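You operate a simulated robot arm through the tools that you are given. There is no shell and no other tool. Be economical: measure what you need, move in short steps, check, and stop when the job is done.

You run a simulated robot arm. Do the job below in one go: nothing can be reset, and whatever is moved stays where it is left.

## Task
Tape the small grey core all round on the small round plate.
Fine: tighten the blue lever, swing the green arm in, turn the hand wheel, swing the arm out. Where these are worked on the way, their far stop is far enough and under half their travel is too little: green arm.

It is judged by the outcome, as a careful person would: the job done as asked, and still so three seconds after it is handed in. It fails if anything else is knocked over, pushed out of place, dropped, spilled or broken.

## Robot
A 7-joint arm with a two-finger parallel gripper, fixed in place. Base frame: the origin is at the foot of the arm, x ahead of it, y to its left, z up; the work surface is at about z = 0. Lengths are in cm, angles in degrees, forces in N, time in s.
With the tool pointing down near the work surface it reaches from about 22 to 58 cm from the base axis. Its first joint turns from -66.0 to 66.0 degrees. Payload 2.5 kg.
Tool frame: the origin (TCP) lies between the finger pads and is the grasp point; the fingertips stand 2.3 cm ahead of it; z points along the fingers, y is the line along which they close. The gripper opens to 9.4 cm. The fingers are 3.8 cm wide and 1 cm thick; the gripper's body (5.4 by 9.6 cm) begins 3.9 cm behind the TCP.
Orientation is that of the tool frame in the base frame, as a unit quaternion [w, x, y, z]. With the fingers straight down and closing along the base's y, the tool's x points along the base's -x, its y along +y and its z along -z.

## Interface
- The arm moves only by the tool nudge_tool. Its arguments are lists of equal length, an entry for each row: "travel": the shift along the tool's x, y, z in cm, a list of three; "rotation": the turn, a rotation vector about the tool's x, y, z in degrees, a list of three; "fingers": the gripper command, from -1 (shut) to 1 (fully open), values between in proportion. In form: {"travel": [[x, y, z], ...], "rotation": [[wx, wy, wz], ...], "fingers": [fingers, ...]}. A call has 1 to 10 rows; each row shifts and turns the commanded pose from where the row before left it, along the tool's axes as they then stand. Rows are played at 5 a second. More than 5 cm and 8.6 degrees between two rows, or a gripper value outside its range, and nothing of the call is played. A pose out of reach is approached as far as the arm can. The call stops where the force on the tool passes 70 N (or 10 N more than at its start, if that is more) or the arm is blocked; 0.2 s more then pass. The fingers move at their own pace (about 10.8 cm/s each) and stop on an object; they squeeze with about 40 N. The grip force told is the motor's: it shows also when the fingers shut on nothing. Time passes only in rows, and 0.2 s behind the last, so rows that do not move let the fingers close. The reply holds the time, the measured pose of the TCP, the force on the tool along the base axes, the opening and the grip force, in the units named above and with some noise, with the torque about the TCP (base axes, N m) and any sound that the robot's microphone picked up.
- Cameras (640 x 400 px; columns grow to the right, rows downward): "scene" is fixed at [11.73, -41.96, 52.83]; the picture's right is [0.80, -0.61, 0.00], its down [-0.37, -0.49, -0.79] and it looks along [0.48, 0.63, -0.62] (base axes); focal length 278 px, centre (320, 200). "wrist" rides on the gripper at [8.6, 1.6, -7.4] in the tool frame; the picture's right is [-0.18, 0.98, 0.00], its down [-0.58, -0.11, -0.81] and it looks along [-0.79, -0.15, 0.59] (tool axes); focal length 243 px, centre (320, 200). There is no depth. A picture from a camera that has moved, and an enlarged one, comes with that camera's place and axes in the base frame and with its lens. The place of the scene camera against the robot may be out by one fixed shift of up to 1.8 cm in any direction.
- snapshot(camera): a new picture of that camera. No time passes.
- inspect(camera, box): a new picture of the part [left, top, right, bottom] of that camera's present view, enlarged. No time passes.
- sign_off(): hands the job in; it is judged then, once.

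Go step by step. Nothing tells you positions but the pictures and the camera data: compare them with the known pose of the tool, close in by small moves and look again before you grip or let go. The budget is 120 turns and 84 pictures, counting those below and the enlarged ones. Unless the task says otherwise, let go and move clear before handing in, and close with one line.

The tools are called after ">>>" as name(argument=value, ...) on one line, values as JSON. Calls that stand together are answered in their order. nudge_tool: Moves the arm, as the interface text tells. Its arguments: {"type":"object","properties":{"travel":{"type":"array"},"rotation":{"type":"array"},"fingers":{"type":"array"}},"required":["travel","rotation","fingers"]} The other tools are called the same way: snapshot (camera) takes a picture; inspect (camera, box) takes an enlarged picture of a part of a camera's view; sign_off () hands the job in.

At the start:

```text
time_s: 0.0
position: [31.69, -6.04, 36.26]
tcp_rot: [0.0, -0.001, 1.0, 0.0]
wrist_force: [0.8, -0.5, 0.2]
ft_torque: [0.01, 0.0, -0.03]
gripper_width: 9.39
grasp_force: 0.1
```

scene: 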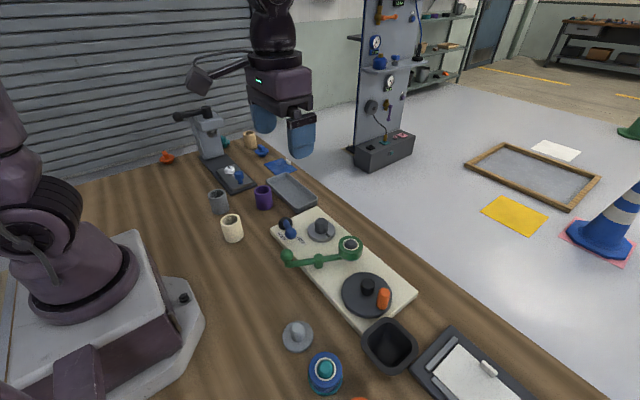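
wrist: 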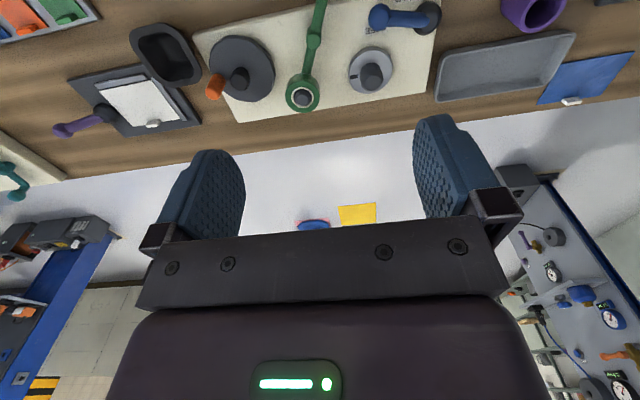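

I see a pale board with a small round plate (grey), a big disc with an orange crank knob, a green arm and a blue lever. I'll enlarge the views to identify the parts.

>>> inspect(camera="scene", box=[260, 190, 440, 340])

>>> inspect(camera="wrist", box=[120, 0, 480, 140])

>>> inspect(camera="scene", box=[150, 90, 330, 250])

>>> inspect(camera="scene", box=[270, 290, 510, 400])

```text
2.67 times, centred on (350, 265) of scene
camera zoom: at [11.73, -41.96, 52.83], right [0.8, -0.61, 0.0], down [-0.37, -0.49, -0.79], along [0.48, 0.63, -0.62], focal length 740 px, centre (240, 27)
```

zoom: 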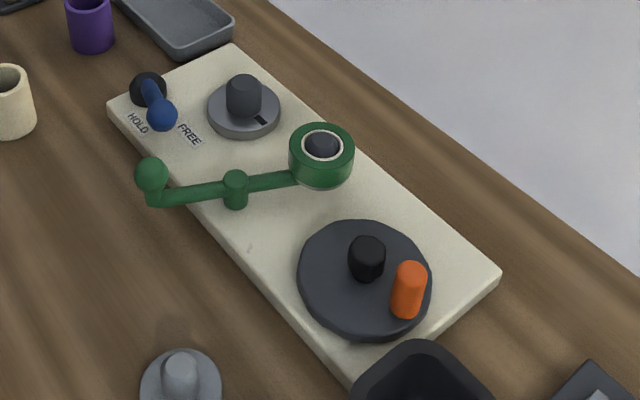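

```text
1.78 times, centred on (300, 70) of wrist
camera zoom: at [22.89, -4.31, 43.72], right [0.18, 0.98, 0.0], down [0.58, -0.11, 0.81], along [0.79, -0.15, -0.59], focal length 431 px, centre (356, 431)
```

zoom: 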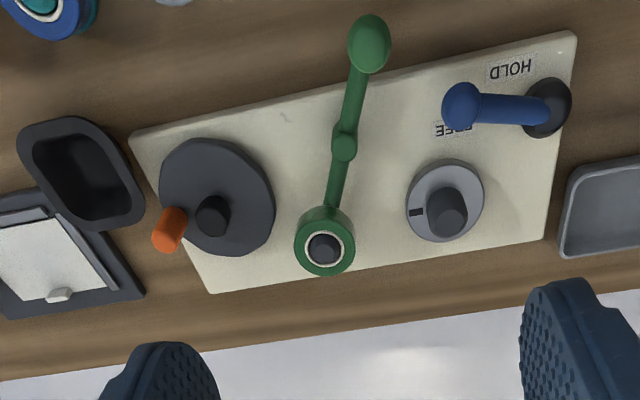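

```text
2.50 times, centred on (240, 170) of scene
camera zoom: at [11.73, -41.96, 52.83], right [0.8, -0.61, 0.0], down [-0.37, -0.49, -0.79], along [0.48, 0.63, -0.62], focal length 694 px, centre (520, 275)
```

zoom: 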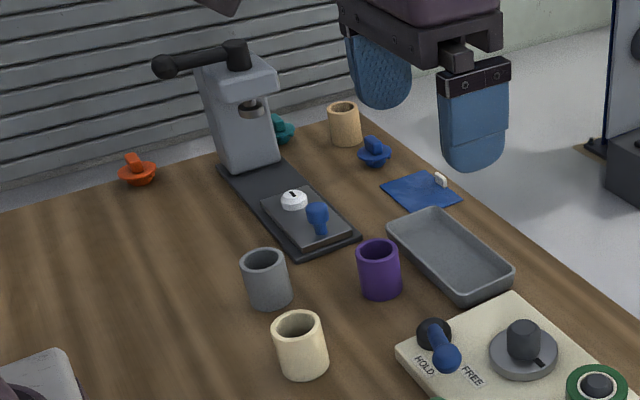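

```text
2.67 times, centred on (390, 345) of scene
camera zoom: at [11.73, -41.96, 52.83], right [0.8, -0.61, 0.0], down [-0.37, -0.49, -0.79], along [0.48, 0.63, -0.62], focal length 740 px, centre (133, -187)
```

zoom: 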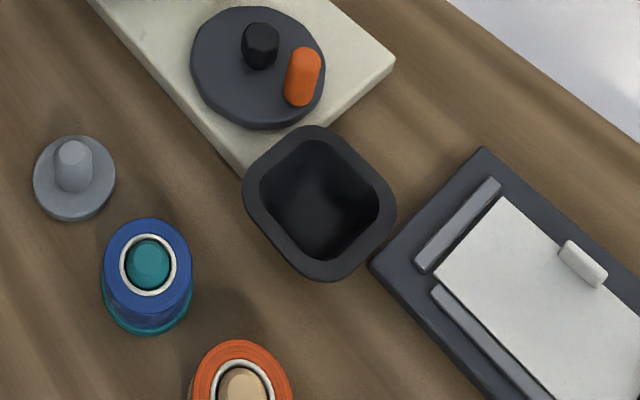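

The core stands on the plate at about (43, 0). The blue lever pivots at about (37, 8) with its ball near (35.6, 1.3), and the green handle is near (30.7, -5). I'll move above the lever ball with the fingers turned to close along its swing.

>>> nudge_tool(travel=[[-0.8, 1.46, 3.8], [-0.8, 1.46, 3.8], [-0.8, 1.46, 3.8], [-0.8, 1.46, 3.8], [-0.7, 1.46, 3.8], [0, 0, 0], [0, 0, 0], [0, 0, 0], [0, 0, 0], [0, 0, 0]], rotation=[[0, 0, 0], [0, 0, 0], [0, 0, 0], [0, 0, 0], [0, 0, 0], [0, 0, -8.5], [0, 0, -8.5], [0, 0, -8.5], [0, 0, -8.5], [0, 0, -8.5]], fingers=[1, 1, 1, 1, 1, 1, 1, 1, 1, 1])

>>> nudge_tool(travel=[[0, 0, 0], [0, 0, 0], [0, 0, 0], [0, 0, 0]], rotation=[[0, 0, -8.5], [0, 0, -8.5], [0, 0, -8.5], [0, 0, 0]], fingers=[1, 1, 1, 1])

>>> snapshot(camera="wrist")

>>> snapshot(camera="scene")

```text
time_s: 2.2
position: [35.55, 1.26, 17.29]
tcp_rot: [0.0, -0.363, 0.932, 0.0]
wrist_force: [0.9, -0.5, 0.0]
ft_torque: [0.03, -0.01, 0.03]
gripper_width: 9.42
grasp_force: 0.1
```

```text
time_s: 3.2
position: [35.53, 1.25, 17.23]
tcp_rot: [0.0, -0.56, 0.828, 0.001]
wrist_force: [-0.3, 0.3, 0.9]
ft_torque: [0.04, 0.02, -0.01]
gripper_width: 9.4
grasp_force: 0.2
```

```text
77 pictures are left
camera wrist: at [30.7, -6.04, 24.74], right [-0.84, 0.54, 0.0], down [0.32, 0.5, 0.81], along [0.43, 0.68, -0.59], focal length 243 px, centre (320, 200)
```

wrist: 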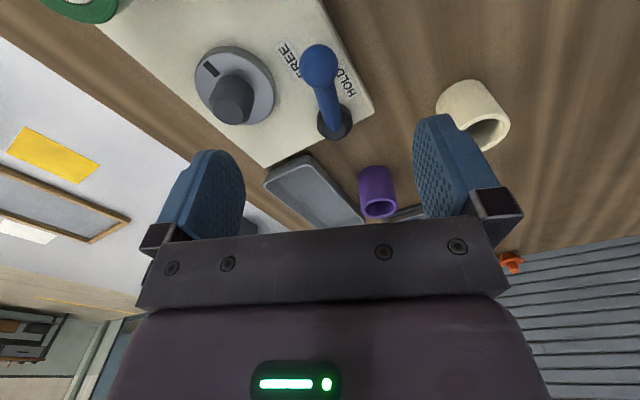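

```text
76 pictures are left
```

scene: 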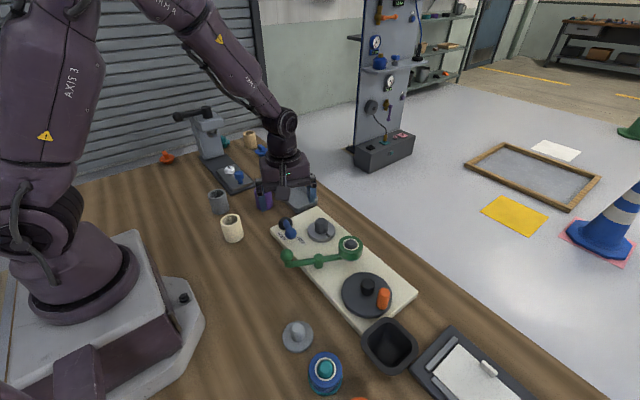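

The lever ball triangulates to about (35.2, 1.2, 6). I'll narrow the fingers and descend part way, then look.

>>> nudge_tool(travel=[[0, 0, 0], [0, 0, 3.5], [0, 0, 3.5]], rotation=[[0, 0, 0], [0, 0, 0], [0, 0, 0]], fingers=[0.05, 0.05, 0.05])

>>> snapshot(camera="wrist")

```text
time_s: 4.0
position: [35.57, 1.25, 10.25]
tcp_rot: [0.0, -0.559, 0.829, 0.0]
wrist_force: [0.3, 0.4, 0.0]
ft_torque: [-0.01, -0.03, 0.01]
gripper_width: 4.94
grasp_force: 0.1
```

```text
75 pictures are left
camera wrist: at [30.64, -6.02, 17.61], right [-0.84, 0.54, 0.0], down [0.32, 0.5, 0.81], along [0.43, 0.68, -0.59], focal length 243 px, centre (320, 200)
```

wrist: 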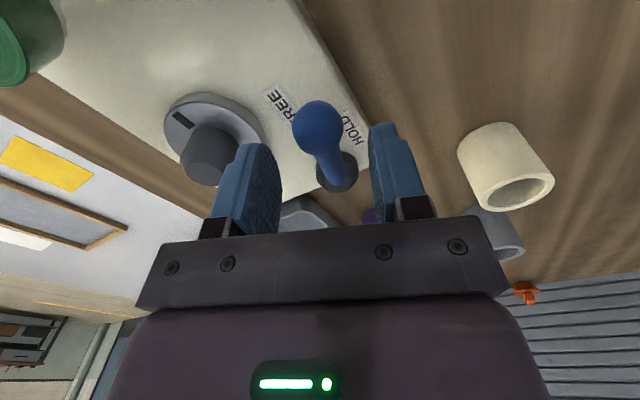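

The ball sits between the fingers. I'll go down and close gently around it.

>>> nudge_tool(travel=[[0, 0, 2.2], [0, 0, 2.0], [0, 0, 0]], rotation=[[0, 0, 0], [0, 0, 0], [0, 0, 0]], fingers=[0.05, 0.05, 0.05])

>>> inspect(camera="wrist", box=[160, 60, 480, 260])

>>> inspect(camera="scene", box=[240, 180, 400, 280])

```text
time_s: 4.8
position: [35.34, 1.18, 5.95]
tcp_rot: [0.0, -0.559, 0.829, 0.001]
wrist_force: [-0.1, 0.3, -0.3]
ft_torque: [-0.02, 0.01, 0.0]
gripper_width: 4.96
grasp_force: 0.1
```

```text
2.00 times, centred on (320, 160) of wrist
camera zoom: at [30.61, -6.01, 13.37], right [-0.84, 0.54, 0.0], down [0.32, 0.5, 0.81], along [0.43, 0.68, -0.59], focal length 485 px, centre (320, 280)
```

zoom: 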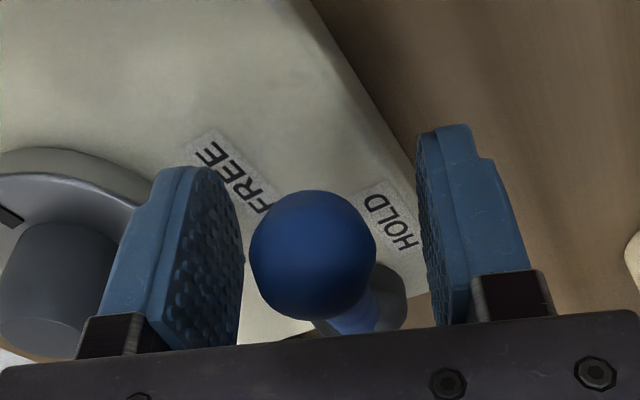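

```text
4.00 times, centred on (320, 230) of scene
camera zoom: at [11.73, -41.96, 52.83], right [0.8, -0.61, 0.0], down [-0.37, -0.49, -0.79], along [0.48, 0.63, -0.62], focal length 1111 px, centre (320, 80)
```

zoom: 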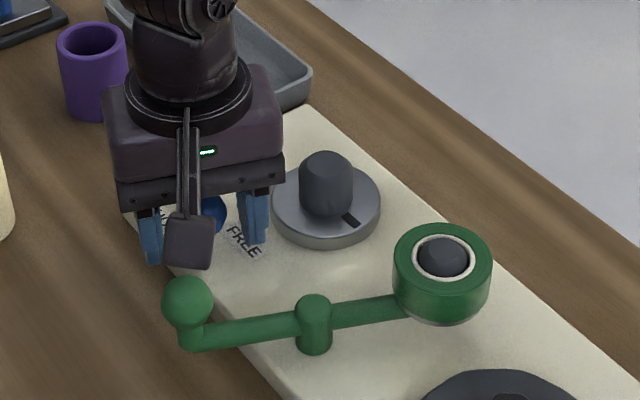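

The ball is well centred. I'll cage it loosely and swing it toward HOLD along its arc.

>>> nudge_tool(travel=[[0, 0, 0], [0, 0, 0], [0, 1.0, 0], [0, 1.0, 0], [0, 1.0, 0], [0, 0, 0]], rotation=[[0, 0, 0], [0, 0, 0], [0, 0, 8], [0, 0, 8], [0, 0, 8], [0, 0, 0]], fingers=[-0.36, -0.36, -0.36, -0.36, -0.36, -0.36])

>>> snapshot(camera="wrist")

```text
time_s: 6.2
position: [32.88, 2.66, 6.09]
tcp_rot: [-0.001, -0.374, 0.927, 0.0]
wrist_force: [0.8, 0.4, -0.6]
ft_torque: [0.04, 0.03, -0.01]
gripper_width: 3.02
grasp_force: 0.3
```

```text
72 pictures are left
camera wrist: at [25.42, -1.93, 13.49], right [-0.55, 0.84, 0.0], down [0.49, 0.32, 0.81], along [0.67, 0.44, -0.59], focal length 243 px, centre (320, 200)
```

wrist: 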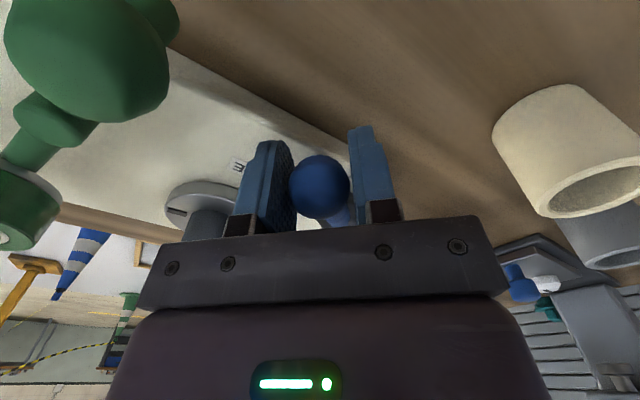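

The lever follows freely. I'll keep swinging until it meets its stop.

>>> nudge_tool(travel=[[0, 1.0, 0], [0, 1.0, 0], [0, 0, 0]], rotation=[[0, 0, 8], [0, 0, 8], [0, 0, 0]], fingers=[-0.36, -0.36, -0.36])

>>> inspect(camera="scene", box=[220, 160, 400, 280])

```text
time_s: 7.0
position: [31.61, 4.16, 6.06]
tcp_rot: [0.0, -0.241, 0.97, 0.0]
wrist_force: [0.8, -0.2, 0.4]
ft_torque: [-0.02, -0.01, -0.02]
gripper_width: 3.04
grasp_force: 0.1
```

```text
3.33 times, centred on (310, 220) of scene
camera zoom: at [11.73, -41.96, 52.83], right [0.8, -0.61, 0.0], down [-0.37, -0.49, -0.79], along [0.48, 0.63, -0.62], focal length 926 px, centre (353, 133)
```

zoom: 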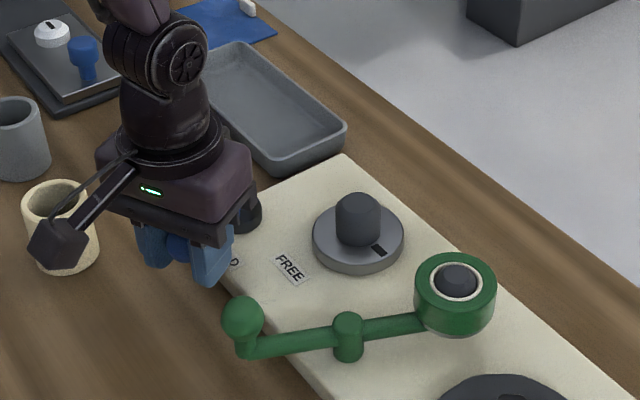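

No stop yet at about 40 degrees of swing, so I'll continue carefully and watch the force.

>>> nudge_tool(travel=[[0, 1.0, 0], [0, 1.0, 0], [0, 0, 0]], rotation=[[0, 0, 8], [0, 0, 8], [0, 0, 0]], fingers=[-0.36, -0.36, -0.36])

>>> snapshot(camera="wrist")

```text
time_s: 7.8
position: [30.86, 6.07, 6.12]
tcp_rot: [0.0, -0.104, 0.995, 0.001]
wrist_force: [-1.2, -3.7, -0.2]
ft_torque: [0.04, -0.02, 0.0]
gripper_width: 3.13
grasp_force: 1.1
```

```text
70 pictures are left
camera wrist: at [21.92, 6.01, 13.51], right [-0.02, 1.0, 0.0], down [0.59, 0.01, 0.81], along [0.81, 0.02, -0.59], focal length 243 px, centre (320, 200)
```

wrist: 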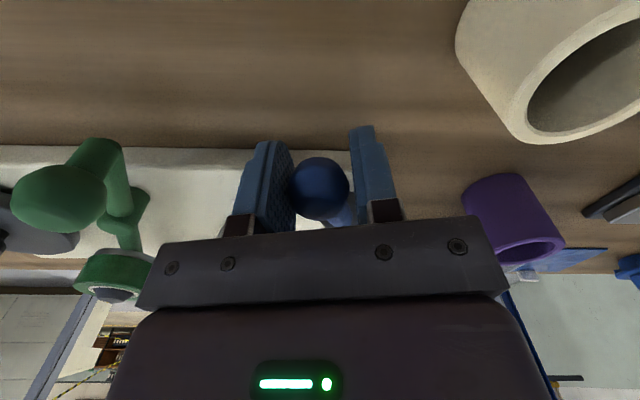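

The force on the tool is starting to rise, which suggests the stop. I'll push a little further to confirm.

>>> nudge_tool(travel=[[0, 0.5, 0], [0, 0.4, 0], [0, 0, 0]], rotation=[[0, 0, 4], [0, 0, 3], [0, 0, 0]], fingers=[-0.36, -0.36, -0.36])

```text
time_s: 8.6
position: [30.58, 7.02, 6.17]
tcp_rot: [0.001, -0.043, 0.999, 0.0]
wrist_force: [-0.8, -4.2, -0.1]
ft_torque: [-0.03, 0.01, -0.03]
gripper_width: 3.18
grasp_force: 1.7
```

The force stays steady at about 4 N, so this is the lever's resistance as it tightens. I'll continue.

>>> nudge_tool(travel=[[0, 0.5, 0], [0, 0.5, 0], [0, 0, 0]], rotation=[[0, 0, 4], [0, 0, 4], [0, 0, 0]], fingers=[-0.36, -0.36, -0.36])

>>> snapshot(camera="wrist")

>>> inspect(camera="scene", box=[220, 160, 400, 280])

```text
time_s: 9.4
position: [30.63, 8.14, 6.06]
tcp_rot: [-0.001, 0.026, 1.0, 0.001]
wrist_force: [-2.3, -3.7, -1.1]
ft_torque: [0.01, -0.03, -0.03]
gripper_width: 3.18
grasp_force: 2.0
```

```text
69 pictures are left
camera wrist: at [21.97, 10.24, 13.53], right [0.24, 0.97, 0.0], down [0.57, -0.14, 0.81], along [0.78, -0.19, -0.59], focal length 243 px, centre (320, 200)
```

wrist: 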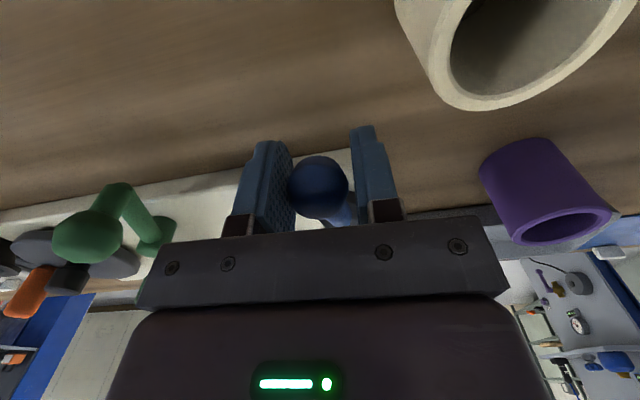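

```text
3.33 times, centred on (310, 220) of scene
camera zoom: at [11.74, -41.96, 52.83], right [0.8, -0.61, 0.0], down [-0.37, -0.49, -0.79], along [0.48, 0.63, -0.62], focal length 926 px, centre (353, 133)
```

zoom: 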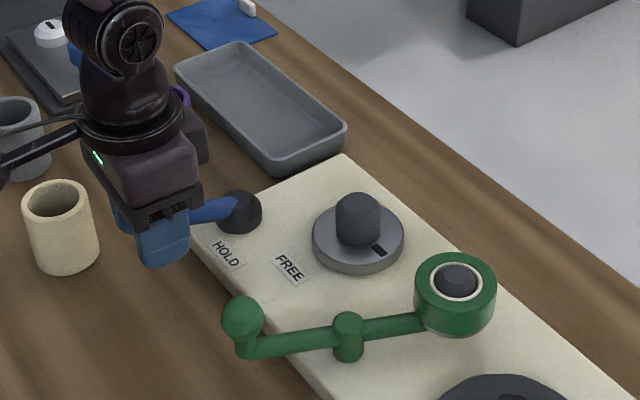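

The lever has passed the HOLD label and still moves against a light drag. I'll continue to its stop.

>>> nudge_tool(travel=[[0, 0.5, 0], [0, 0.5, 0], [0, 0, 0]], rotation=[[0, 0, 4], [0, 0, 4], [0, 0, 0]], fingers=[-0.36, -0.36, -0.36])

```text
time_s: 10.2
position: [30.72, 8.76, 6.13]
tcp_rot: [0.001, 0.1, 0.995, -0.003]
wrist_force: [4.5, -31.3, 1.5]
ft_torque: [0.08, 0.01, 0.29]
gripper_width: 4.34
grasp_force: 15.0
```

The force jumped to 31 N, so I'll check whether that is the lever's stop and not the cup.

>>> snapshot(camera="wrist")

>>> inspect(camera="scene", box=[180, 150, 360, 270])

```text
67 pictures are left
camera wrist: at [22.47, 12.15, 13.48], right [0.37, 0.93, 0.0], down [0.55, -0.22, 0.81], along [0.75, -0.3, -0.59], focal length 243 px, centre (320, 200)
```

wrist: 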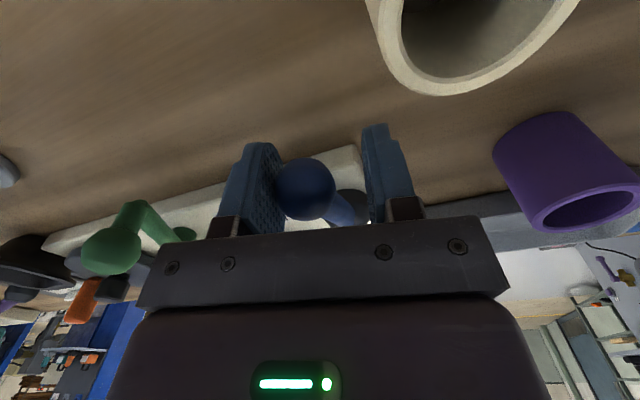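

```text
3.33 times, centred on (270, 210) of scene
camera zoom: at [11.73, -41.96, 52.83], right [0.8, -0.61, 0.0], down [-0.37, -0.49, -0.79], along [0.48, 0.63, -0.62], focal length 926 px, centre (487, 167)
```

zoom: 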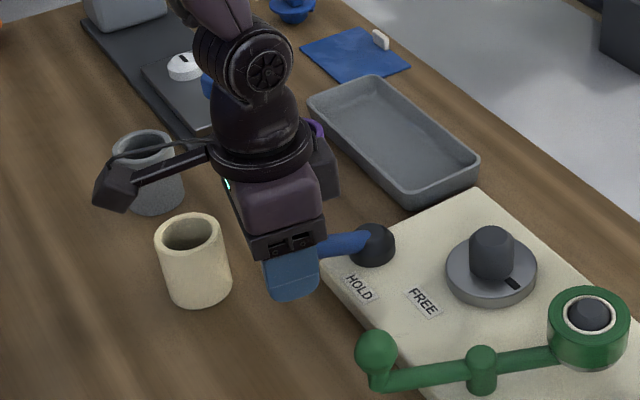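

The lever is against its stop past HOLD, and the cup is clear. I'll release it, lift off and move over the green handle ball.

>>> nudge_tool(travel=[[0, -0.3, 0], [0, -0.3, 0], [0, 0, -4], [0, 0, -4], [-0.87, -4.3, 0], [-0.87, -4.3, 0], [-0.87, -4.3, 0], [0, 0, 0], [0, 0, 0]], rotation=[[0, 0, 0], [0, 0, 0], [0, 0, 0], [0, 0, 0], [0, 0, 0], [0, 0, 0], [0, 0, 0], [0, 0, 7.5], [0, 0, 7.5]], fingers=[0.1, 0.1, 0.1, 0.1, 0.1, 0.1, 0.1, 0.1, 0.1])

>>> snapshot(camera="wrist")

>>> snapshot(camera="scene")

```text
time_s: 12.2
position: [30.71, -4.69, 14.1]
tcp_rot: [0.0, 0.226, 0.974, -0.001]
wrist_force: [-0.5, -0.7, 0.0]
ft_torque: [-0.03, -0.01, 0.03]
gripper_width: 5.14
grasp_force: 0.1
```

```text
65 pictures are left
camera wrist: at [23.54, 0.64, 21.53], right [0.6, 0.8, 0.0], down [0.47, -0.35, 0.81], along [0.65, -0.48, -0.59], focal length 243 px, centre (320, 200)
```

wrist: 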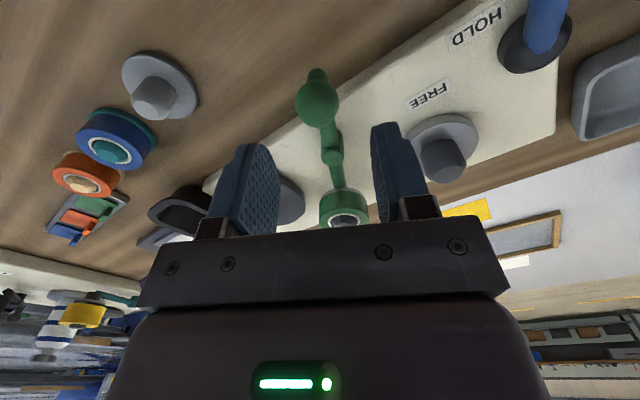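

```text
64 pictures are left
```

scene: 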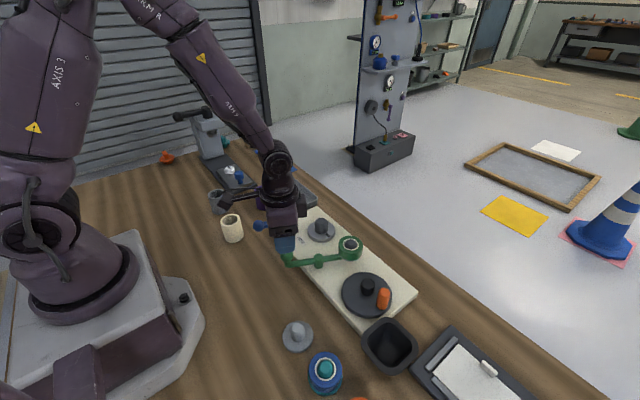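

The handle ball triangulates to (30.6, -4.9, 7) and the lever stays at HOLD. I'll descend around the ball, cage it and start the swing.

>>> nudge_tool(travel=[[0, 0, 3.6], [0, -0.2, 3.6], [0, 0, 0], [0, 0, 0]], rotation=[[0, 0, 0], [0, 0, 0], [0, 0, 0], [0, 0, 0]], fingers=[0.1, 0.1, -0.36, -0.36])

>>> inspect(camera="wrist", box=[160, 60, 480, 260])

```text
time_s: 13.2
position: [30.65, -4.82, 6.58]
tcp_rot: [0.0, 0.225, 0.974, -0.001]
wrist_force: [-1.2, -3.3, -1.1]
ft_torque: [0.03, -0.01, 0.01]
gripper_width: 3.14
grasp_force: 1.2
```

```text
2.00 times, centred on (320, 160) of wrist
camera zoom: at [23.45, 0.51, 14.05], right [0.6, 0.8, 0.0], down [0.47, -0.35, 0.81], along [0.65, -0.48, -0.59], focal length 485 px, centre (320, 280)
```

zoom: 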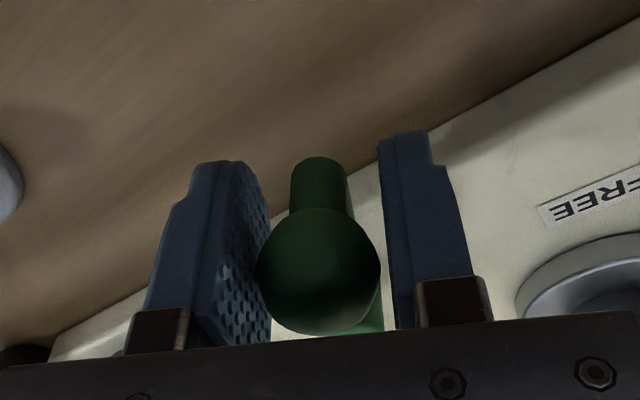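

It's caged. I'll swing the handle along its arc about the pivot at (36.5, -7.8).

>>> nudge_tool(travel=[[0, 0, 0], [0, -0.92, 0], [0, -0.92, 0], [0, -0.92, 0], [0, 0, 0]], rotation=[[0, 0, -3], [0, 0, -8], [0, 0, -8], [0, 0, -8], [0, 0, 0]], fingers=[-0.36, -0.36, -0.36, -0.36, -0.36])

>>> snapshot(camera="wrist")

>>> inspect(camera="scene", box=[250, 180, 430, 300])

```text
time_s: 14.4
position: [29.98, -7.69, 6.69]
tcp_rot: [0.0, -0.009, 1.0, 0.0]
wrist_force: [0.5, 0.5, -0.1]
ft_torque: [0.03, -0.01, 0.02]
gripper_width: 2.99
grasp_force: 0.1
```

```text
62 pictures are left
camera wrist: at [21.23, -6.1, 14.19], right [0.16, 0.99, 0.0], down [0.58, -0.1, 0.81], along [0.8, -0.13, -0.59], focal length 243 px, centre (320, 200)
```

wrist: 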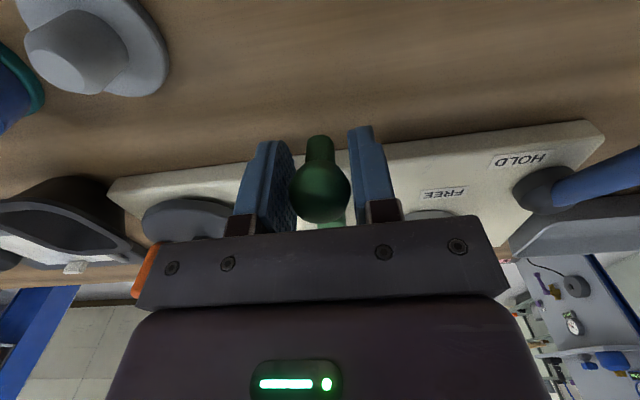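

```text
3.33 times, centred on (340, 240) of scene
camera zoom: at [11.73, -41.96, 52.83], right [0.8, -0.61, 0.0], down [-0.37, -0.49, -0.79], along [0.48, 0.63, -0.62], focal length 926 px, centre (253, 67)
```

zoom: 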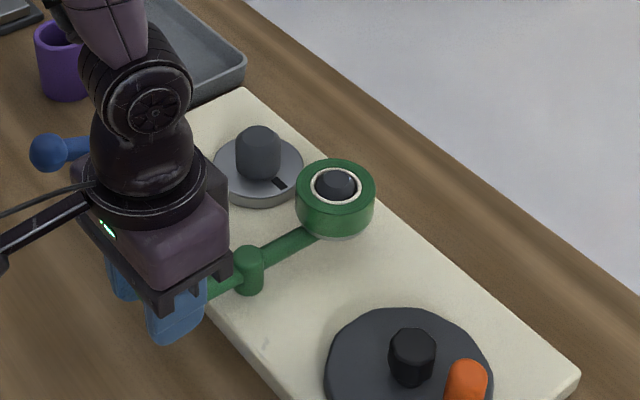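

The arm swings in smoothly. Continuing.

>>> nudge_tool(travel=[[0, -0.92, 0], [0, -0.92, 0], [0, 0, 0]], rotation=[[0, 0, -8], [0, 0, -8], [0, 0, 0]], fingers=[-0.36, -0.36, -0.36])

>>> inspect(camera="scene", box=[250, 180, 430, 300])

```text
time_s: 15.2
position: [30.08, -9.46, 6.78]
tcp_rot: [0.0, -0.148, 0.989, 0.0]
wrist_force: [0.3, -1.7, 0.0]
ft_torque: [0.01, 0.05, 0.01]
gripper_width: 3.08
grasp_force: 0.4
```

```text
3.33 times, centred on (340, 240) of scene
camera zoom: at [11.73, -41.96, 52.83], right [0.8, -0.61, 0.0], down [-0.37, -0.49, -0.79], along [0.48, 0.63, -0.62], focal length 926 px, centre (253, 67)
```

zoom: 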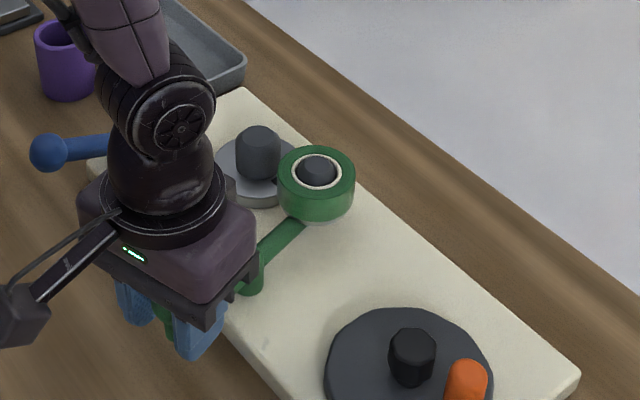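

Close to contact. I'll take smaller steps until the roll presses the core.

>>> nudge_tool(travel=[[0, -0.5, 0], [0, -0.5, 0], [0, 0, 0]], rotation=[[0, 0, -4], [0, 0, -4], [0, 0, 0]], fingers=[-0.36, -0.36, -0.36])

>>> inspect(camera="scene", box=[250, 180, 430, 300])

```text
time_s: 16.0
position: [30.34, -10.37, 6.81]
tcp_rot: [0.001, -0.218, 0.976, 0.0]
wrist_force: [-1.2, 1.6, 0.5]
ft_torque: [0.0, 0.01, 0.0]
gripper_width: 3.07
grasp_force: 0.8
```

```text
3.33 times, centred on (340, 240) of scene
camera zoom: at [11.73, -41.96, 52.83], right [0.8, -0.61, 0.0], down [-0.37, -0.49, -0.79], along [0.48, 0.63, -0.62], focal length 926 px, centre (253, 67)
```

zoom: 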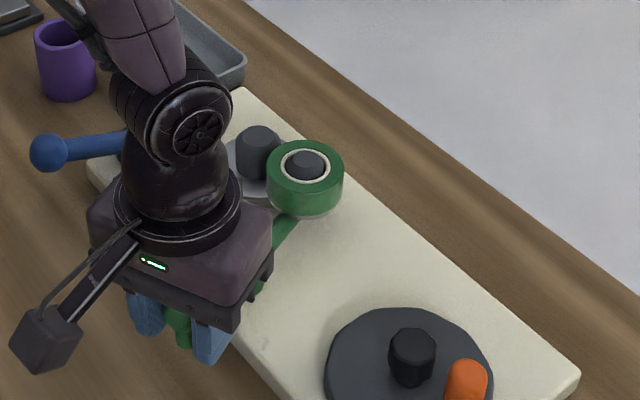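

>>> nudge_tool(travel=[[0, -0.5, 0], [0, -0.5, 0], [0, 0, 0]], rotation=[[0, 0, -4], [0, 0, -4], [0, 0, 0]], fingers=[-0.36, -0.36, -0.36])

>>> inspect(camera="scene", box=[250, 180, 430, 300])

```text
time_s: 16.8
position: [30.89, -11.01, 6.78]
tcp_rot: [-0.001, -0.286, 0.958, 0.004]
wrist_force: [-6.5, 31.8, -0.9]
ft_torque: [-0.24, 0.09, -0.24]
gripper_width: 4.37
grasp_force: 15.1
```

```text
3.33 times, centred on (340, 240) of scene
camera zoom: at [11.74, -41.96, 52.82], right [0.8, -0.61, 0.0], down [-0.37, -0.49, -0.79], along [0.48, 0.63, -0.62], focal length 926 px, centre (253, 67)
```

zoom: 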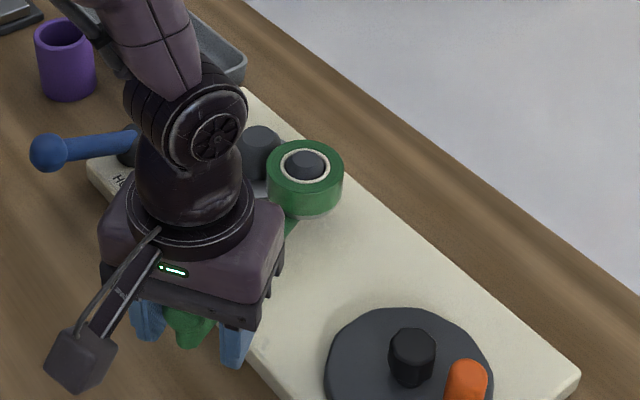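

The arm is against the core (32 N at the stop). I'll let go, lift, and move above the hand wheel.

>>> nudge_tool(travel=[[0, 0.4, 0], [0, 0.3, 0], [0, 0, -5], [0, 0, -5], [0, 0, -4], [0, 0, 0], [0, 0, 0], [0, 0, 0], [0, 0, 0]], rotation=[[0, 0, 0], [0, 0, 0], [0, 0, 0], [0, 0, 0], [0, 0, 0], [0, 0, 8.3], [0, 0, 8.3], [0, 0, 8.3], [0, 0, 8.3]], fingers=[0.1, 0.1, 0.1, 0.1, 0.1, 0.1, 0.1, 0.1, 0.1])

>>> nudge_tool(travel=[[-2.4, -3.2, 0], [-2.4, -3.2, 0], [-2.4, -3.2, 0], [-1.0, -3.2, 0], [0, 0, 0]], rotation=[[0, 0, 0], [0, 0, 0], [0, 0, 0], [0, 0, 0], [0, 0, 0]], fingers=[0.1, 0.1, 0.1, 0.1, 0.1])

>>> snapshot(camera="wrist")

>>> snapshot(camera="scene")

```text
time_s: 18.8
position: [30.46, -10.66, 20.83]
tcp_rot: [0.0, 0.003, 1.0, 0.0]
wrist_force: [0.5, -0.2, 0.8]
ft_torque: [0.03, 0.0, 0.01]
gripper_width: 5.16
grasp_force: 0.1
```

```text
time_s: 20.0
position: [38.58, -23.6, 20.86]
tcp_rot: [0.0, 0.001, 1.0, 0.0]
wrist_force: [1.0, 1.2, -0.3]
ft_torque: [-0.01, 0.02, 0.0]
gripper_width: 5.22
grasp_force: 0.1
```

```text
57 pictures are left
camera wrist: at [29.83, -21.8, 28.3], right [0.19, 0.98, 0.0], down [0.58, -0.11, 0.81], along [0.79, -0.15, -0.59], focal length 243 px, centre (320, 200)
```

wrist: 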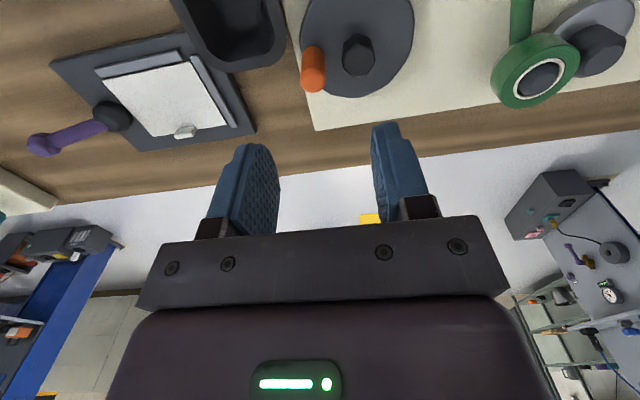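

```text
56 pictures are left
```

scene: 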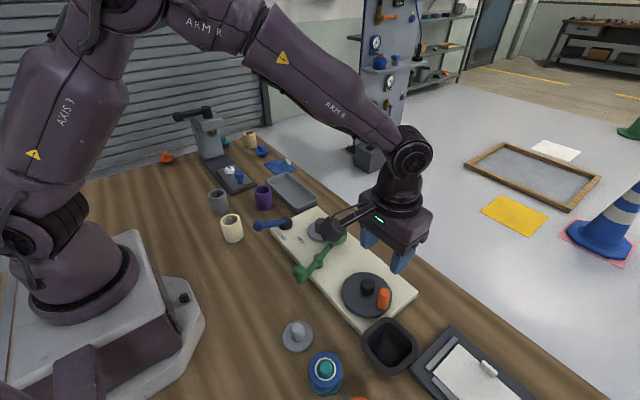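

The roll stays against the core. I'll zoom in on the wheel and knob.

>>> inspect(camera="wrist", box=[240, 0, 480, 150])

>>> inspect(camera="scene", box=[290, 220, 450, 340])

```text
2.67 times, centred on (360, 75) of wrist
camera zoom: at [29.83, -21.8, 28.3], right [0.19, 0.98, 0.0], down [0.58, -0.11, 0.81], along [0.79, -0.15, -0.59], focal length 647 px, centre (213, 533)
```

zoom: 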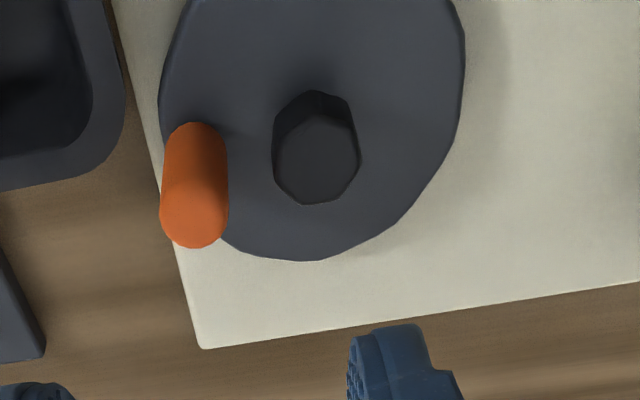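

```text
3.33 times, centred on (370, 280) of scene
camera zoom: at [11.73, -41.96, 52.83], right [0.8, -0.61, 0.0], down [-0.37, -0.49, -0.79], along [0.48, 0.63, -0.62], focal length 926 px, centre (153, -67)
```

zoom: 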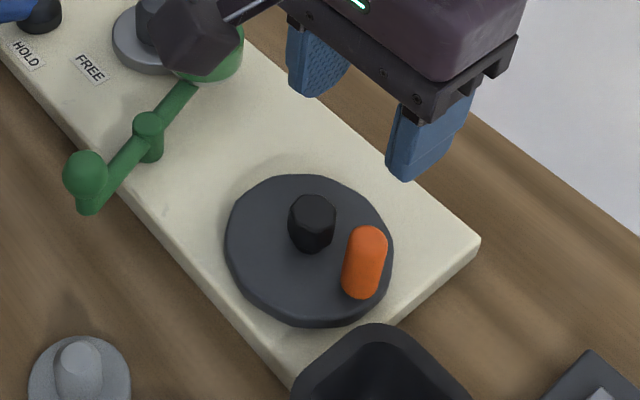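

The knob stands at about (39.6, -24.2), z 3.5 to 8.7, and the wheel centre is near (39.6, -20.2). I'll line up over the knob and descend part way.

>>> nudge_tool(travel=[[-1.0, -0.6, 0], [0, 0, 4], [0, 0, 3.5], [0, 0, 0]], rotation=[[0, 0, 0], [0, 0, 0], [0, 0, 0], [0, 0, 0]], fingers=[0, 0, 0, 0])

>>> snapshot(camera="wrist")

```text
time_s: 21.0
position: [39.6, -24.12, 13.35]
tcp_rot: [0.0, 0.002, 1.0, -0.001]
wrist_force: [0.3, 0.5, -0.1]
ft_torque: [0.03, -0.01, -0.01]
gripper_width: 4.66
grasp_force: 0.0
```

```text
53 pictures are left
camera wrist: at [30.98, -22.33, 20.74], right [0.19, 0.98, 0.0], down [0.58, -0.11, 0.81], along [0.79, -0.15, -0.59], focal length 243 px, centre (320, 200)
```

wrist: 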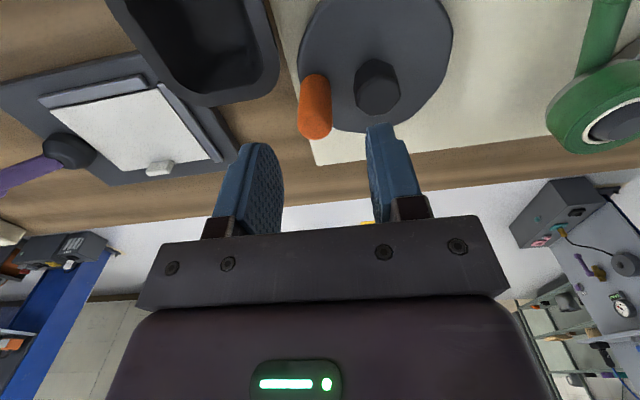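

I'll make a small correction and descend onto the knob.

>>> nudge_tool(travel=[[-0.15, -0.2, 3.0], [0, 0, 3.3], [0, 0, 0]], rotation=[[0, 0, 0], [0, 0, 0], [0, 0, 0]], fingers=[0, 0, 0])

>>> inspect(camera="wrist", box=[160, 60, 480, 260])

>>> inspect(camera="scene", box=[290, 220, 450, 340])

```text
time_s: 21.6
position: [39.88, -24.43, 9.1]
tcp_rot: [-0.002, -0.002, 1.0, 0.0]
wrist_force: [-5.0, 6.3, 11.2]
ft_torque: [0.53, 0.01, 0.24]
gripper_width: 4.98
grasp_force: 3.1
stopped in row 2: the force on the tool passed its limit at 124 N (the readings are from after the stop); the commanded pose is now the measured one
```

```text
2.00 times, centred on (320, 160) of wrist
camera zoom: at [31.17, -22.81, 16.56], right [0.18, 0.98, 0.0], down [0.58, -0.11, 0.8], along [0.79, -0.15, -0.59], focal length 485 px, centre (320, 280)
```

zoom: 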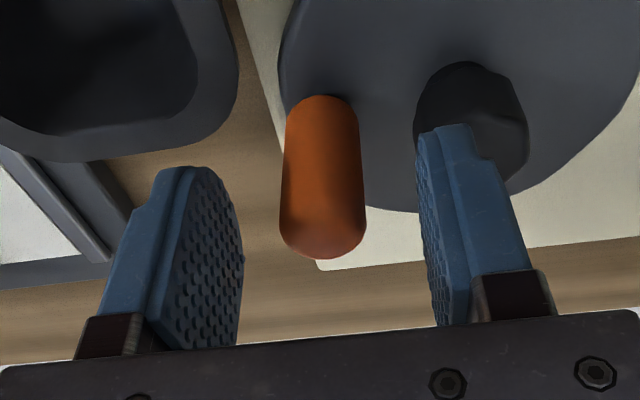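

```text
3.33 times, centred on (370, 280) of scene
camera zoom: at [11.73, -41.95, 52.83], right [0.8, -0.61, 0.0], down [-0.37, -0.49, -0.79], along [0.48, 0.63, -0.62], focal length 926 px, centre (153, -67)
```

zoom: 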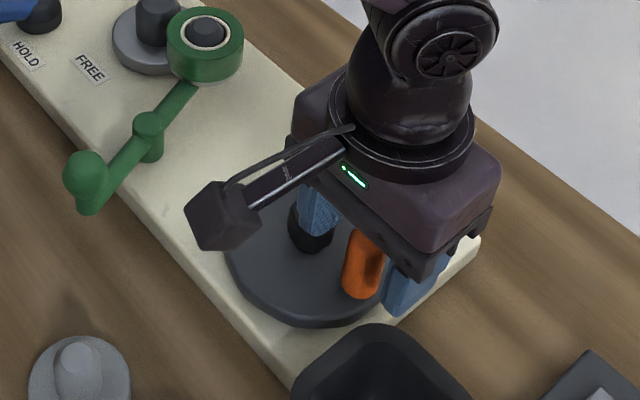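

The finger landed on the hub, whose top is about z 6.8. The knob stands taller (to about 8.6), so I'll raise slightly and grip it above hub height, which keeps the whole circle clear.

>>> nudge_tool(travel=[[0, 0, -0.25], [0, 0, 0], [0, 0, 0], [0, 0, 0]], rotation=[[0, 0, 0], [0, 0, 0], [0, 0, 0], [0, 0, 0]], fingers=[0, -1, -1, -1])

>>> snapshot(camera="wrist")

>>> inspect(camera="scene", box=[290, 180, 450, 300])

```text
time_s: 22.6
position: [39.96, -24.58, 9.26]
tcp_rot: [-0.001, -0.002, 1.0, 0.001]
wrist_force: [2.0, 13.1, -2.2]
ft_torque: [0.26, -0.1, 0.03]
gripper_width: 2.08
grasp_force: 45.4
```

```text
50 pictures are left
camera wrist: at [31.17, -22.78, 16.67], right [0.18, 0.98, 0.0], down [0.58, -0.11, 0.8], along [0.79, -0.14, -0.59], focal length 243 px, centre (320, 200)
```

wrist: 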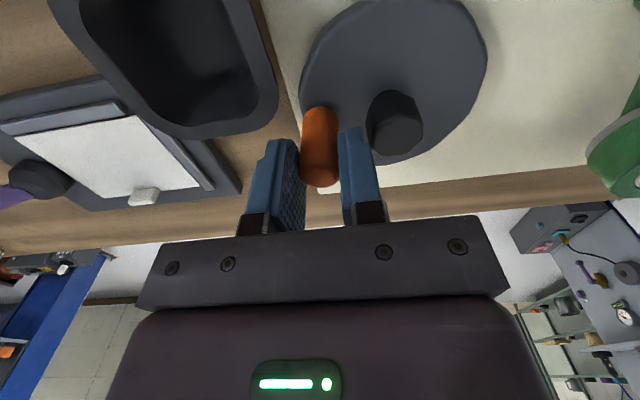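

```text
3.33 times, centred on (370, 240) of scene
camera zoom: at [11.74, -41.96, 52.82], right [0.8, -0.61, 0.0], down [-0.37, -0.49, -0.79], along [0.48, 0.63, -0.62], focal length 926 px, centre (153, 67)
```

zoom: 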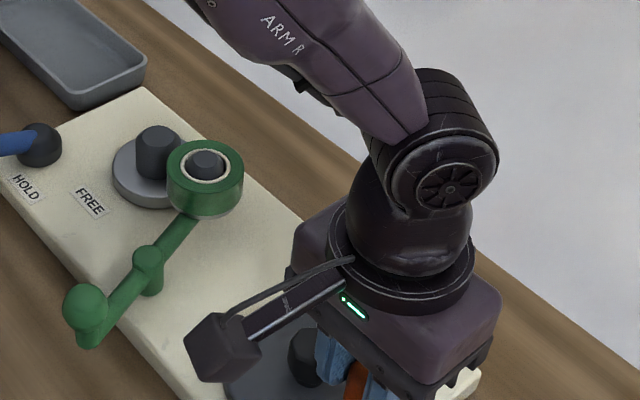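

The knob is held at (40.0, -24.6). I'll turn the wheel a first bit clockwise, checking force, the knob's path and the plate's mark.

>>> nudge_tool(travel=[[1.113, 0.147, 0], [1.037, 0.429, 0], [0.891, 0.683, 0], [0, 0, 0]], rotation=[[0, 0, 0], [0, 0, 0], [0, 0, 0], [0, 0, 0]], fingers=[-1, -1, -1, -1])

>>> inspect(camera="scene", box=[290, 180, 450, 300])

>>> snapshot(camera="wrist")

```text
time_s: 23.6
position: [36.79, -23.21, 9.2]
tcp_rot: [0.0, -0.001, 1.0, 0.0]
wrist_force: [17.0, 13.3, -27.6]
ft_torque: [0.22, -0.9, 0.03]
gripper_width: 2.13
grasp_force: 44.8
```

```text
3.33 times, centred on (370, 240) of scene
camera zoom: at [11.74, -41.96, 52.81], right [0.8, -0.61, 0.0], down [-0.37, -0.49, -0.79], along [0.48, 0.63, -0.62], focal length 926 px, centre (153, 67)
```

zoom: 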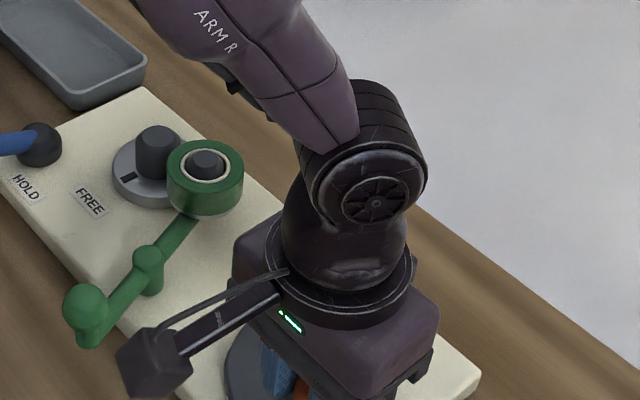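

```text
47 pictures are left
camera wrist: at [28.17, -21.5, 16.65], right [0.18, 0.98, 0.0], down [0.58, -0.11, 0.81], along [0.79, -0.14, -0.59], focal length 243 px, centre (320, 200)
```

wrist: 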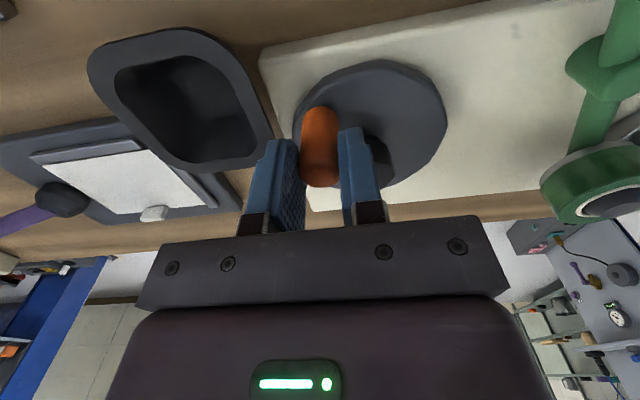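

The plate turns with the wheel: its mark moved round the core. The path fits a circle centred at (39.9, -20.35) with radius 4.2, so I'll continue around it.

>>> nudge_tool(travel=[[0.7, 1.066, 0], [0.358, 1.248, 0], [-0.045, 1.298, 0], [-0.444, 1.22, 0], [-0.8, 1.023, 0], [0, 0, 0]], rotation=[[0, 0, 0], [0, 0, 0], [0, 0, 0], [0, 0, 0], [0, 0, 0], [0, 0, 0]], fingers=[-1, -1, -1, -1, -1, -1])

>>> inspect(camera="scene", box=[270, 190, 390, 280])

>>> snapshot(camera="wrist")

```text
time_s: 25.0
position: [37.04, -17.78, 9.33]
tcp_rot: [0.0, 0.0, 1.0, -0.001]
wrist_force: [8.8, -12.6, -17.0]
ft_torque: [-0.3, 0.94, -0.04]
gripper_width: 2.09
grasp_force: 44.5
```

```text
4.44 times, centred on (330, 235) of scene
camera zoom: at [11.74, -41.96, 52.82], right [0.8, -0.61, 0.0], down [-0.37, -0.49, -0.79], along [0.48, 0.63, -0.62], focal length 1234 px, centre (276, 44)
```

zoom: 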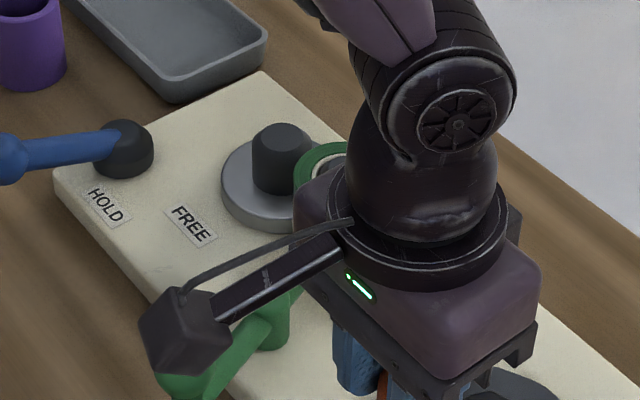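

```text
45 pictures are left
camera wrist: at [28.23, -15.89, 16.75], right [0.18, 0.98, 0.0], down [0.58, -0.11, 0.81], along [0.79, -0.15, -0.59], focal length 243 px, centre (320, 200)
```

wrist: 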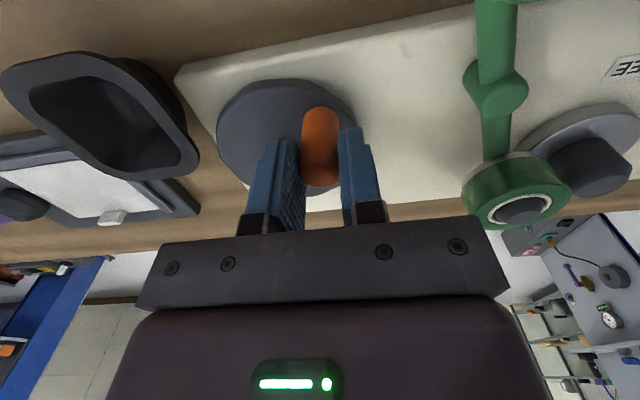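

Going well. I'll check the core and roll closely for tape and contact.

>>> inspect(camera="wrist", box=[440, 80, 640, 230])

```text
2.67 times, centred on (540, 155) of wrist
camera zoom: at [28.23, -15.89, 16.75], right [0.18, 0.98, 0.0], down [0.58, -0.11, 0.81], along [0.79, -0.15, -0.59], focal length 647 px, centre (-267, 320)
```

zoom: 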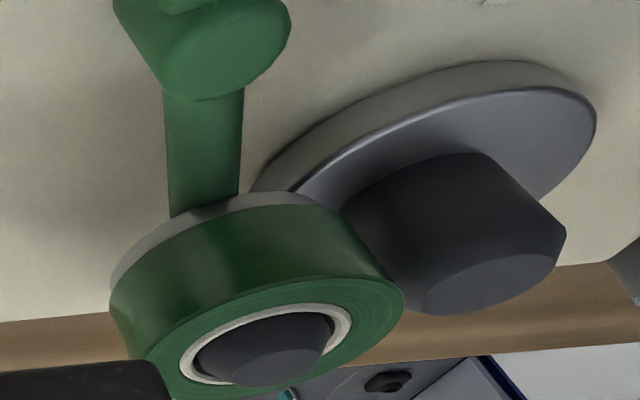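

No tape is visible on the core yet after about 130 degrees. I'll refit the circle to centre (39.8, -20.6), radius 3.95, and carry on round.

>>> nudge_tool(travel=[[-0.99, 0.235, 0], [-1.18, 0.36, 0], [-1.236, -0.02, 0], [-1.168, -0.402, 0], [0, 0, 0]], rotation=[[0, 0, 0], [0, 0, 0], [0, 0, 0], [0, 0, 0], [0, 0, 0]], fingers=[-1, -1, -1, -1, -1])

>>> nudge_tool(travel=[[-0.986, -0.744, 0], [-0.71, -1.014, 0], [-0.36, -1.18, 0], [0, 0, 0]], rotation=[[0, 0, 0], [0, 0, 0], [0, 0, 0], [0, 0, 0]], fingers=[-1, -1, -1, -1])

>>> snapshot(camera="wrist")

>>> inspect(camera="scene", box=[270, 190, 390, 280])

```text
time_s: 26.2
position: [41.78, -16.99, 9.32]
tcp_rot: [0.003, -0.003, 1.0, 0.001]
wrist_force: [13.0, 19.6, -5.1]
ft_torque: [0.5, -0.3, 0.04]
gripper_width: 2.09
grasp_force: 45.2
```

```text
time_s: 27.2
position: [43.79, -20.37, 9.28]
tcp_rot: [0.003, -0.001, 1.0, -0.002]
wrist_force: [30.7, -1.3, -19.2]
ft_torque: [0.39, -0.53, 0.01]
gripper_width: 2.12
grasp_force: 45.6
```

```text
43 pictures are left
camera wrist: at [34.96, -18.56, 16.69], right [0.18, 0.98, 0.0], down [0.58, -0.1, 0.81], along [0.8, -0.15, -0.59], focal length 243 px, centre (320, 200)
```

wrist: 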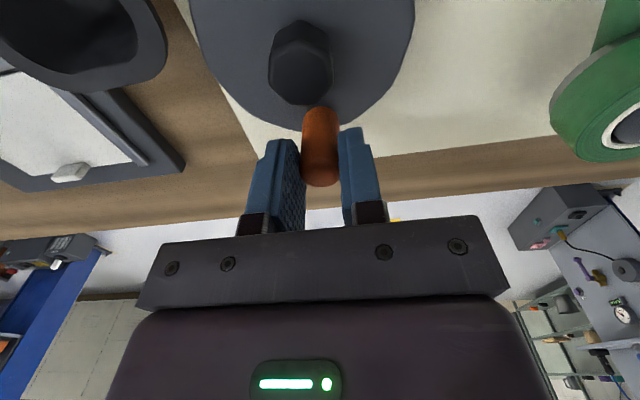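

```text
4.44 times, centred on (330, 235) of scene
camera zoom: at [11.74, -41.96, 52.82], right [0.8, -0.61, 0.0], down [-0.37, -0.49, -0.79], along [0.48, 0.63, -0.62], focal length 1234 px, centre (276, 44)
```

zoom: 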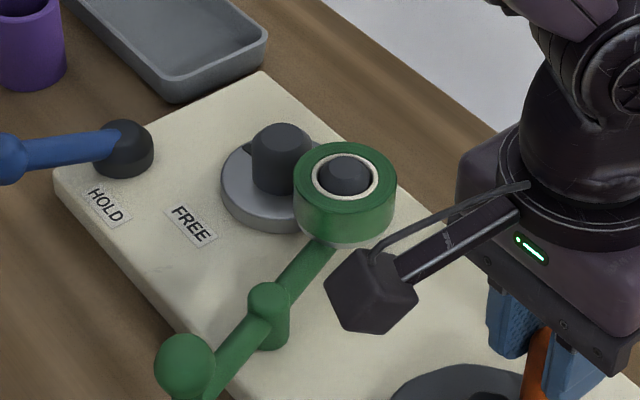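

The plate has gone round more than once by its mark. I'll look closely at the core for tape.

>>> inspect(camera="scene", box=[305, 205, 365, 245])

```text
10.00 times, centred on (335, 225) of scene
camera zoom: at [11.74, -41.96, 52.82], right [0.8, -0.61, 0.0], down [-0.37, -0.49, -0.79], along [0.48, 0.63, -0.62], focal length 2776 px, centre (170, -50)
```

zoom: 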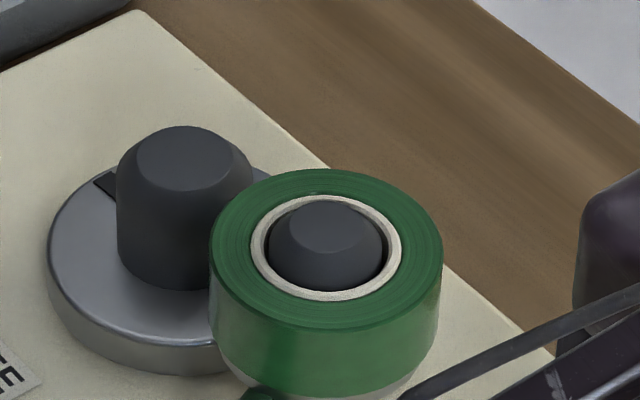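

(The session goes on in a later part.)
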